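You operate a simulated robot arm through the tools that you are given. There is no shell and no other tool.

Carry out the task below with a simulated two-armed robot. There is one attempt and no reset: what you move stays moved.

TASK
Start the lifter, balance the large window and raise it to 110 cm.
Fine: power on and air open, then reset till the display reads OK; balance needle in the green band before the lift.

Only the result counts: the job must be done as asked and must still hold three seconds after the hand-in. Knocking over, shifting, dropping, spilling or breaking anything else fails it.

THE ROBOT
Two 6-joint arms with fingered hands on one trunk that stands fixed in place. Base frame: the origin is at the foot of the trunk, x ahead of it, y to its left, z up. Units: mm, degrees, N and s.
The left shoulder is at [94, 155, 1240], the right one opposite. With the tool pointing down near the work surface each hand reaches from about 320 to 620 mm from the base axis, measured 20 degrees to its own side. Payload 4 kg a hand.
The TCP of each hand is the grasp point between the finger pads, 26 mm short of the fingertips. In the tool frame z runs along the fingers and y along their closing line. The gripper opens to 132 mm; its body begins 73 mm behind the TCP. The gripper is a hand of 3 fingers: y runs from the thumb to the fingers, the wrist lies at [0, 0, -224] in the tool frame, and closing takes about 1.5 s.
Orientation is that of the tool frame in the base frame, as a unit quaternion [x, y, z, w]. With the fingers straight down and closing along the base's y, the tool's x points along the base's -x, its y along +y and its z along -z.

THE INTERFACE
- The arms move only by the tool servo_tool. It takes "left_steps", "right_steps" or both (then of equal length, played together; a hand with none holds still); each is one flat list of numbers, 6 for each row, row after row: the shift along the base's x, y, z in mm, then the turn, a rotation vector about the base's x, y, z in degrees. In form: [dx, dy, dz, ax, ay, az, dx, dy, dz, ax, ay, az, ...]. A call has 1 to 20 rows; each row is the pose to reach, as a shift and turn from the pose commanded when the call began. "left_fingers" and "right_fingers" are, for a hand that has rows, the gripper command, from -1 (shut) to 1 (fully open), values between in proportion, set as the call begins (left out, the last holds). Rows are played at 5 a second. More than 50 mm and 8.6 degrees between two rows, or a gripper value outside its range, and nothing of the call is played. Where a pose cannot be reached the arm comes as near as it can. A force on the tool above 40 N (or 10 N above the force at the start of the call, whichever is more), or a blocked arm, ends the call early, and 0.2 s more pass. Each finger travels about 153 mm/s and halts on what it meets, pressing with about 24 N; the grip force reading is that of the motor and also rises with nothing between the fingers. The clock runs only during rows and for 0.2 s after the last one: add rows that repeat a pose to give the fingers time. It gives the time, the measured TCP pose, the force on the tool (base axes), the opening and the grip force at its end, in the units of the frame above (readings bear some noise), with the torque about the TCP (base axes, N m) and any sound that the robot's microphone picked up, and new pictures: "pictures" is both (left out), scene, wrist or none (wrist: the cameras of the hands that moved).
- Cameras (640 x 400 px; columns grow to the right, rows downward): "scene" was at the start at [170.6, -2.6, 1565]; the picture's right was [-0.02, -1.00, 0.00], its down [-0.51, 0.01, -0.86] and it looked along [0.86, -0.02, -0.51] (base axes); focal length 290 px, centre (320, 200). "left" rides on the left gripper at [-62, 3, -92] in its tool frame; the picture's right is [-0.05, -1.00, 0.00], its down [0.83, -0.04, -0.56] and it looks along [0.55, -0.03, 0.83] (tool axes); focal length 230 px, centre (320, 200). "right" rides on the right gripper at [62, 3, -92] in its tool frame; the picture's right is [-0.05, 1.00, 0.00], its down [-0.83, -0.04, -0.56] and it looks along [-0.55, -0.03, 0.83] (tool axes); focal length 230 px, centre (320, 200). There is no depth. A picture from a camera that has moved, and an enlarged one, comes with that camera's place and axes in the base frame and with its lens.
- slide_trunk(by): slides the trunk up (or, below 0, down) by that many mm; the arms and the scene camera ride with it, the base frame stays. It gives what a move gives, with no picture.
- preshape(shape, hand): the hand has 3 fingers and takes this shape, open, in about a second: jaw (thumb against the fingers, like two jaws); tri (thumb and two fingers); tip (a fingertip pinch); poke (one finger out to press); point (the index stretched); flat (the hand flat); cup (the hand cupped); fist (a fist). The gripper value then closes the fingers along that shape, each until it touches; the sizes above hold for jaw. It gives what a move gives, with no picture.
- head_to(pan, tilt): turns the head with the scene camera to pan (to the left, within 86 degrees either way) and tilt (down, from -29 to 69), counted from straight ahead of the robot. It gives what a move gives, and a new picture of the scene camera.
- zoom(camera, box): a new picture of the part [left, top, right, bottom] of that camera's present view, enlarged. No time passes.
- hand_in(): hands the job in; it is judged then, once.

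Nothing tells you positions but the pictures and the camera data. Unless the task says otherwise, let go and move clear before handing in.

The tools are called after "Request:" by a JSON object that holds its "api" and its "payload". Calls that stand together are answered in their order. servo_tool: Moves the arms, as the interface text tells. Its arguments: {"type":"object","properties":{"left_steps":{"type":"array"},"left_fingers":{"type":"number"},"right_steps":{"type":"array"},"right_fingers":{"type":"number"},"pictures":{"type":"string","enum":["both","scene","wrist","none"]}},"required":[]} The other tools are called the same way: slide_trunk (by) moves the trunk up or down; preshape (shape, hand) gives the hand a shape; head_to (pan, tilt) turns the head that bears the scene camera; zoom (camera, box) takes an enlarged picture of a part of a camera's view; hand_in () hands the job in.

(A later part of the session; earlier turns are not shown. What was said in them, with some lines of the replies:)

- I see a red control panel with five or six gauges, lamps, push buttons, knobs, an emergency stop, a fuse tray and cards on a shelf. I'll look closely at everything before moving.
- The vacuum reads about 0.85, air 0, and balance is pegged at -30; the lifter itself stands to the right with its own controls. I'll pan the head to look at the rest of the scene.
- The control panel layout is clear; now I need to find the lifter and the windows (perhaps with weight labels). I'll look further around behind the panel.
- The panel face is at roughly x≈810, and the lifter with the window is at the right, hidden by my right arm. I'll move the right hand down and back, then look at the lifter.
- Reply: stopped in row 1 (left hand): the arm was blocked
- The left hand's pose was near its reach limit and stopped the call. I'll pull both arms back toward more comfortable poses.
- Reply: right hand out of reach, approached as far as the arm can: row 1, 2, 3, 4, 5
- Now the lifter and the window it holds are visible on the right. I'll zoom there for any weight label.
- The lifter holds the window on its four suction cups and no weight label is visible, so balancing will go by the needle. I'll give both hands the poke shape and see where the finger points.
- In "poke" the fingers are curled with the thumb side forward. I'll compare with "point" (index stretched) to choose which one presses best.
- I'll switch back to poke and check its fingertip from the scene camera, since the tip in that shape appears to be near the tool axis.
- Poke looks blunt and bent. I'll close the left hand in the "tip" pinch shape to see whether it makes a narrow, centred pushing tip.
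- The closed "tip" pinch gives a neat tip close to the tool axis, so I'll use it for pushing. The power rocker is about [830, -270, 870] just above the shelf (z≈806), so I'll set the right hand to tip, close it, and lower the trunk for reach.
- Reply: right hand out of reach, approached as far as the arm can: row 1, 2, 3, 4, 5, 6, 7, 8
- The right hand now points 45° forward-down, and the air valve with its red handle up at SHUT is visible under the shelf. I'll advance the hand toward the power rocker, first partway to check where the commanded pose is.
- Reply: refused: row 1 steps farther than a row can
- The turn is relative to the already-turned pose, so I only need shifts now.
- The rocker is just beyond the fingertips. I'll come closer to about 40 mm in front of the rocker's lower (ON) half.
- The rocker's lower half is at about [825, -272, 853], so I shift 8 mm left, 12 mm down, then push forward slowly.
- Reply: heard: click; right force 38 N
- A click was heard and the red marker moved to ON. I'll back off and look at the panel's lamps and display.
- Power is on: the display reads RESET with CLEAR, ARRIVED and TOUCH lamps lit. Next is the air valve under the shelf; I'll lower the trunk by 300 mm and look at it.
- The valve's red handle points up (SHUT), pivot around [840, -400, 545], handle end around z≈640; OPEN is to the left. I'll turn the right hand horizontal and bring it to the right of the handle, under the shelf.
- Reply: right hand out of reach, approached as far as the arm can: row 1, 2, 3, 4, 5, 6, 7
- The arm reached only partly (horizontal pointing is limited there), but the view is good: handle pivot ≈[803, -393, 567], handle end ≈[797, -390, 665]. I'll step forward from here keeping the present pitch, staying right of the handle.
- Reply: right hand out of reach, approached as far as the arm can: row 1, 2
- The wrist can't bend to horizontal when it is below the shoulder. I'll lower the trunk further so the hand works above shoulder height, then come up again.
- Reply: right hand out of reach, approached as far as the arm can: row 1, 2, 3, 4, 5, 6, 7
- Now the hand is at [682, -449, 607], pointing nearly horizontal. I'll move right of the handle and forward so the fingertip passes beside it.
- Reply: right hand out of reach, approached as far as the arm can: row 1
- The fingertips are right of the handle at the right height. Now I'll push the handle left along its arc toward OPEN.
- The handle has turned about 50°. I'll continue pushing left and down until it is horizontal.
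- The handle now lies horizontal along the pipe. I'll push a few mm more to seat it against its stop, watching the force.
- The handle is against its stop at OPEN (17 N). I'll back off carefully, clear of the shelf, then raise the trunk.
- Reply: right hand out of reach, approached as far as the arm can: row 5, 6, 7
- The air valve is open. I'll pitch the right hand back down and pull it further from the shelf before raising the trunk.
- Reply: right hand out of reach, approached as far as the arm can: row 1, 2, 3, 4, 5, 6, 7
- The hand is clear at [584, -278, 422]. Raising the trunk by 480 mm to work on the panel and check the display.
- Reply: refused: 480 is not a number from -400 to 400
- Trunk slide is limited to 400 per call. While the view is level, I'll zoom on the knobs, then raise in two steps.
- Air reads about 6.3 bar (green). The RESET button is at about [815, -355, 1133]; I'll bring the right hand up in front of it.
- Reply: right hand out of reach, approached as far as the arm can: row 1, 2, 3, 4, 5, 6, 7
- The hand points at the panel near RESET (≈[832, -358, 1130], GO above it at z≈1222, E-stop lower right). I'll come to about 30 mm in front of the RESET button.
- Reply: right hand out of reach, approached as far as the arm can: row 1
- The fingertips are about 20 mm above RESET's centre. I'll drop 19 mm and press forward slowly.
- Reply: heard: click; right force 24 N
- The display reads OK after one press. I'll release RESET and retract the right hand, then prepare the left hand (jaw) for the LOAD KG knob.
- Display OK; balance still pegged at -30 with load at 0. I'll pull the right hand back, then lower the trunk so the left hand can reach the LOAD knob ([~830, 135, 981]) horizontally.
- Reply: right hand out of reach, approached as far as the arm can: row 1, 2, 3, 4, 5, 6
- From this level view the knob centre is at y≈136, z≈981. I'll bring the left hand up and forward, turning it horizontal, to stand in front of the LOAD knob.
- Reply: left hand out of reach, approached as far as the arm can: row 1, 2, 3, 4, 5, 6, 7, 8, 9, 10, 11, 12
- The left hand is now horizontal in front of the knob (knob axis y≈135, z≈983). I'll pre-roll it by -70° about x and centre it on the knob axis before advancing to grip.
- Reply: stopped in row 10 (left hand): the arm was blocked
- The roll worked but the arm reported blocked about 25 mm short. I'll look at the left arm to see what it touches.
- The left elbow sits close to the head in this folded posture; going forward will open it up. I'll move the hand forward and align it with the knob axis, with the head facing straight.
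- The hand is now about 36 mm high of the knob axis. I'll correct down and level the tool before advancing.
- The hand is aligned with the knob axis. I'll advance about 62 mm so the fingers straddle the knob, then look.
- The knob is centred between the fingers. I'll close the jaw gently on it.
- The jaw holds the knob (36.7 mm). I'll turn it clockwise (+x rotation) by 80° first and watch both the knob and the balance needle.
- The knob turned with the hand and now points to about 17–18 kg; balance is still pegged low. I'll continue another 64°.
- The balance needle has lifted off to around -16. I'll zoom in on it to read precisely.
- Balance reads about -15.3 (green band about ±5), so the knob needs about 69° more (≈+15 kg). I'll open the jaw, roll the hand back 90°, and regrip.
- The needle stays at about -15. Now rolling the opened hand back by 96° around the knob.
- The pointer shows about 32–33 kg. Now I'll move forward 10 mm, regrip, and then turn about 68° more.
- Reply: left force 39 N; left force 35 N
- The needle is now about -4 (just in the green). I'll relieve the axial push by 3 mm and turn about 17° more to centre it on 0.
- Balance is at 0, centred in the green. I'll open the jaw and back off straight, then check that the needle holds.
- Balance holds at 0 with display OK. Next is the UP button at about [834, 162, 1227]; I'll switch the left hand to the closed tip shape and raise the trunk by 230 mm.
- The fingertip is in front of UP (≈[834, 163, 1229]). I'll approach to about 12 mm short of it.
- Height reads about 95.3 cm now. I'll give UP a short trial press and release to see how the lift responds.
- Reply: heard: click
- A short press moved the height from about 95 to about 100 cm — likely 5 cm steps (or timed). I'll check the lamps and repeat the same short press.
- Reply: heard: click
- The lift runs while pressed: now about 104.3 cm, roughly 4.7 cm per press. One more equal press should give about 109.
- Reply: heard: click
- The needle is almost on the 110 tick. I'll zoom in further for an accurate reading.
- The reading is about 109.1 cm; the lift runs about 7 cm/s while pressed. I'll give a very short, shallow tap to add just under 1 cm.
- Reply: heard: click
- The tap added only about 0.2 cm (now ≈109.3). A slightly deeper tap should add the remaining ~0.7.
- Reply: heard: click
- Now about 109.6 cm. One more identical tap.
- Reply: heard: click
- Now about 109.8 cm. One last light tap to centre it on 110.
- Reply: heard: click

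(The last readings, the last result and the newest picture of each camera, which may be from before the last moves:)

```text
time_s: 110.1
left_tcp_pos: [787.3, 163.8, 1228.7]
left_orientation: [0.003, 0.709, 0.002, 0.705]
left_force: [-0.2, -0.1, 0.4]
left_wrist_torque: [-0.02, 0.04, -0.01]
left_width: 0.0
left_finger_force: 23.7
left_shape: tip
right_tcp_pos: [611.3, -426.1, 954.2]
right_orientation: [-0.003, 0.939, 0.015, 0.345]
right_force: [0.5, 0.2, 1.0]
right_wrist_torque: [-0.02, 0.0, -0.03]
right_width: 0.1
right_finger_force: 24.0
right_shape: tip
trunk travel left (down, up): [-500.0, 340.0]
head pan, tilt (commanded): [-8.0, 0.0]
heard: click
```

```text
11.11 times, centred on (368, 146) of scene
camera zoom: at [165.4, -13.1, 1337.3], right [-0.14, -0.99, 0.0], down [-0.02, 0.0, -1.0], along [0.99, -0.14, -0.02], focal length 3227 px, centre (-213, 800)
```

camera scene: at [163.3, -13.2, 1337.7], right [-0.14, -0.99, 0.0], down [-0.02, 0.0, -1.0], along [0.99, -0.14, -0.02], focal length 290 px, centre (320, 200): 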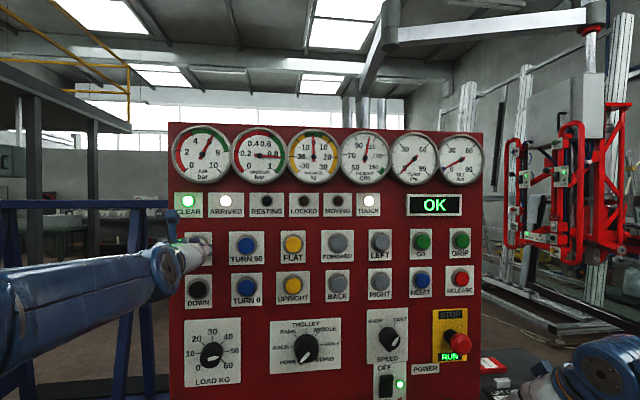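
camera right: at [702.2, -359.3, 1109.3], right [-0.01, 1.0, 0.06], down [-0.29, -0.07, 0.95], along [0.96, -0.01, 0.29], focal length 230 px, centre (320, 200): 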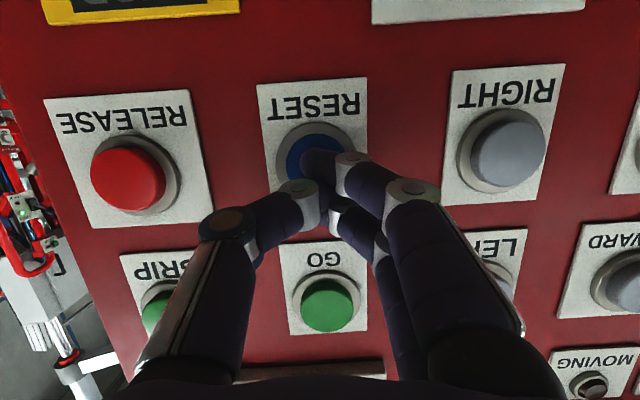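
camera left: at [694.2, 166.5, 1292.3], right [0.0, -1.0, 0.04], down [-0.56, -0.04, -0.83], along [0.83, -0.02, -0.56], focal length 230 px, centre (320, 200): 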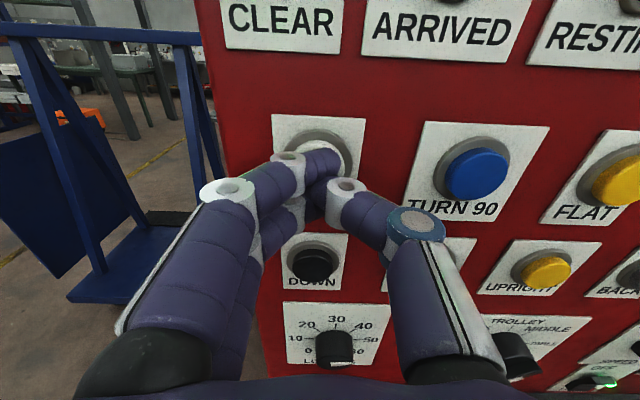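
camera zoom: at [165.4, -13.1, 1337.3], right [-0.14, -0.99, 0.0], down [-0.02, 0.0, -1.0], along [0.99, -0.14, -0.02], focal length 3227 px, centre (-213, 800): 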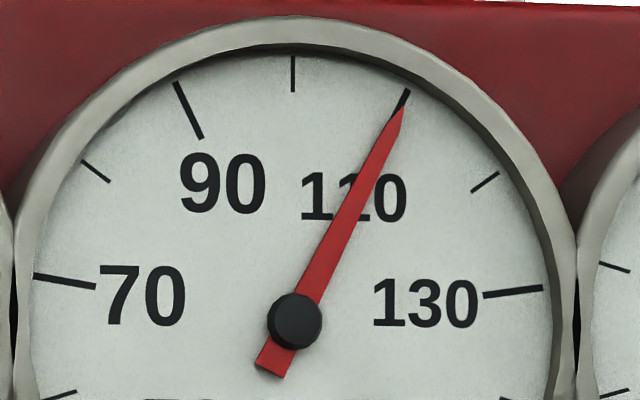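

Height now reads 110 cm (≈109.9). I'll pull the left hand straight back from the panel and do a final check of all indicators.

Request:
{"api": "servo_tool", "payload": {"left_steps": [-15, 0, 0, 0, 0, 0, -35, 0, 0, 0, 0, 0, -50, 0, 0, 0, 0, 0, -50, 0, 0, 0, 0, 0], "pictures": "both"}}

Request:
{"api": "zoom", "payload": {"camera": "scene", "box": [160, 110, 500, 310]}}

Request:
{"api": "zoom", "payload": {"camera": "scene", "box": [480, 60, 640, 360]}}

```text
time_s: 111.1
left_tcp_pos: [737.8, 164.4, 1227.6]
left_orientation: [0.003, 0.709, 0.002, 0.705]
left_force: [0.0, -0.5, 0.5]
left_wrist_torque: [0.0, 0.02, -0.04]
left_width: 0.0
left_finger_force: 24.1
left_shape: tip
right_tcp_pos: [611.1, -425.6, 953.9]
right_orientation: [-0.004, 0.939, 0.016, 0.344]
right_force: [1.1, 0.1, -0.5]
right_wrist_torque: [-0.03, 0.0, -0.01]
right_width: 0.1
right_finger_force: 23.8
right_shape: tip
trunk travel left (down, up): [-500.0, 340.0]
head pan, tilt (commanded): [-8.0, 0.0]
camera scene: at [165.1, -13.0, 1337.4], right [-0.14, -0.99, 0.0], down [-0.02, 0.0, -1.0], along [0.99, -0.14, -0.02], focal length 290 px, centre (320, 200)
camera left: at [646.6, 167.7, 1289.9], right [0.0, -1.0, 0.04], down [-0.56, -0.04, -0.83], along [0.83, -0.03, -0.56], focal length 230 px, centre (320, 200)
```

scene: 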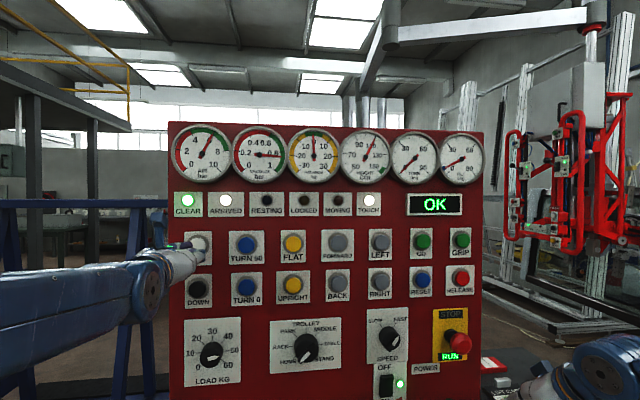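
left: 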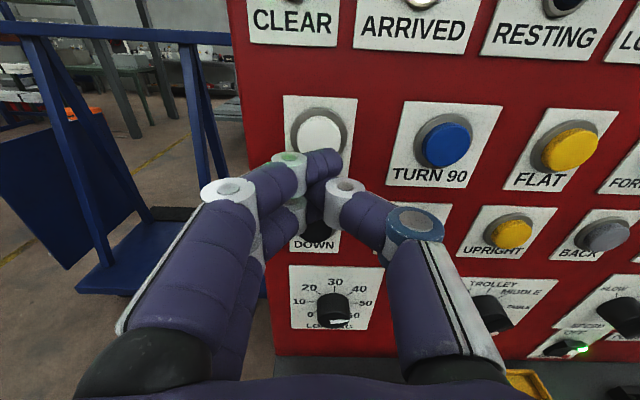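

```text
1.88 times, centred on (330, 210) of scene
camera zoom: at [165.1, -13.0, 1337.4], right [-0.14, -0.99, 0.0], down [-0.02, 0.0, -1.0], along [0.99, -0.14, -0.02], focal length 547 px, centre (301, 181)
```

zoom: 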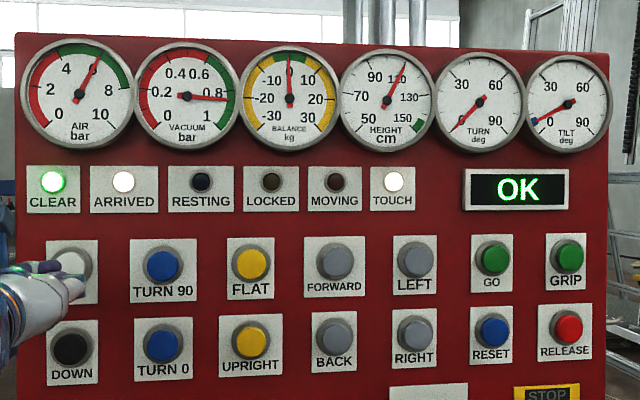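

```text
1.33 times, centred on (560, 210) of scene
camera zoom: at [165.1, -13.0, 1337.4], right [-0.14, -0.99, 0.0], down [-0.02, 0.0, -1.0], along [0.99, -0.14, -0.02], focal length 387 px, centre (0, 187)
```

zoom: 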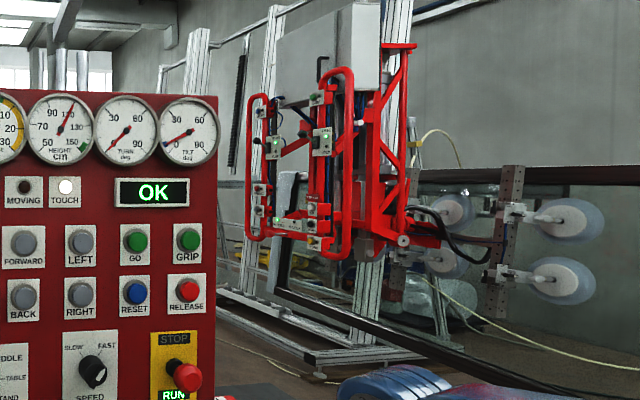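

The window hangs on the cups, balance is at 0, display OK, air and vacuum green. One last check that the height holds before handing in.

Request:
{"api": "servo_tool", "payload": {"left_steps": [0, 0, 0, 0, 0, 0, 0, 0, 0, 0, 0, 0, 0, 0, 0, 0, 0, 0, 0, 0, 0, 0, 0, 0, 0, 0, 0, 0, 0, 0, 0, 0, 0, 0, 0, 0, 0, 0, 0, 0, 0, 0, 0, 0, 0, 0, 0, 0, 0, 0, 0, 0, 0, 0, 0, 0, 0, 0, 0, 0], "pictures": "none"}}

Request:
{"api": "zoom", "payload": {"camera": "scene", "box": [338, 128, 392, 184]}}

Request:
{"api": "zoom", "payload": {"camera": "scene", "box": [160, 110, 330, 210]}}

```text
time_s: 113.3
left_tcp_pos: [737.3, 164.1, 1228.0]
left_orientation: [0.003, 0.709, 0.003, 0.705]
left_force: [-1.3, -0.3, 0.6]
left_wrist_torque: [0.02, 0.0, 0.02]
left_width: 0.0
left_finger_force: 24.0
left_shape: tip
right_tcp_pos: [610.3, -425.8, 954.9]
right_orientation: [-0.005, 0.938, 0.017, 0.345]
right_force: [0.0, 0.2, 0.7]
right_wrist_torque: [0.0, -0.03, 0.01]
right_width: 0.2
right_finger_force: 23.8
right_shape: tip
trunk travel left (down, up): [-500.0, 340.0]
head pan, tilt (commanded): [-8.0, 0.0]
```

```text
7.14 times, centred on (365, 156) of scene
camera zoom: at [164.6, -13.1, 1337.5], right [-0.14, -0.99, 0.0], down [-0.02, 0.0, -1.0], along [0.99, -0.14, -0.02], focal length 2075 px, centre (-1, 514)
```

zoom: 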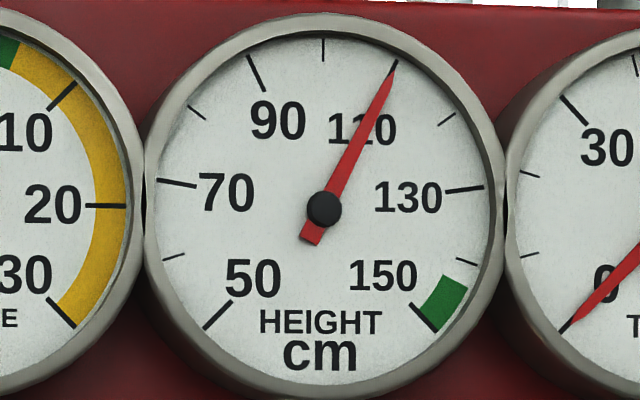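

```text
3.76 times, centred on (245, 160) of scene
camera zoom: at [164.6, -13.1, 1337.5], right [-0.14, -0.99, 0.0], down [-0.02, 0.0, -1.0], along [0.99, -0.14, -0.02], focal length 1094 px, centre (602, 351)
```

zoom: 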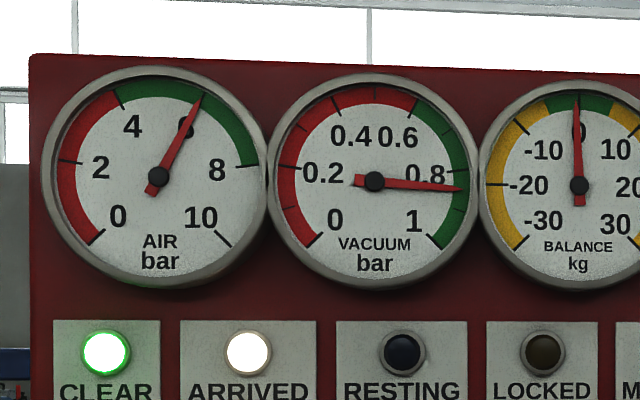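

The height holds at 110 cm, the balance sits at 0 in the green, air and vacuum are in the green, and the display reads OK. Both hands are clear of the panel, so I'm handing in.

Request:
{"api": "hand_in", "payload": {}}

```text
The job is handed in.
```

The lifter is running, and the large window is balanced and raised to 110 cm. I've handed the job in; it returned no verdict, only that it was received.

- **Start-up:** I switched the power on, turned the air valve to OPEN, and pressed RESET once. The display then read OK, with air at about 6 bar and vacuum in the green.
- **Balance:** I turned the LOAD KG knob to about 48 kg, which put the balance needle on 0, in the middle of the green band, before any lifting.
- **Lift:** I raised the window with short presses on UP. By my reading of the gauge it stopped at about 109.9 cm, and two seconds later the needle was still on the 110 mark.

Both hands were clear of the panel at the hand-in. I saw nothing else on the panel or shelf shifted.
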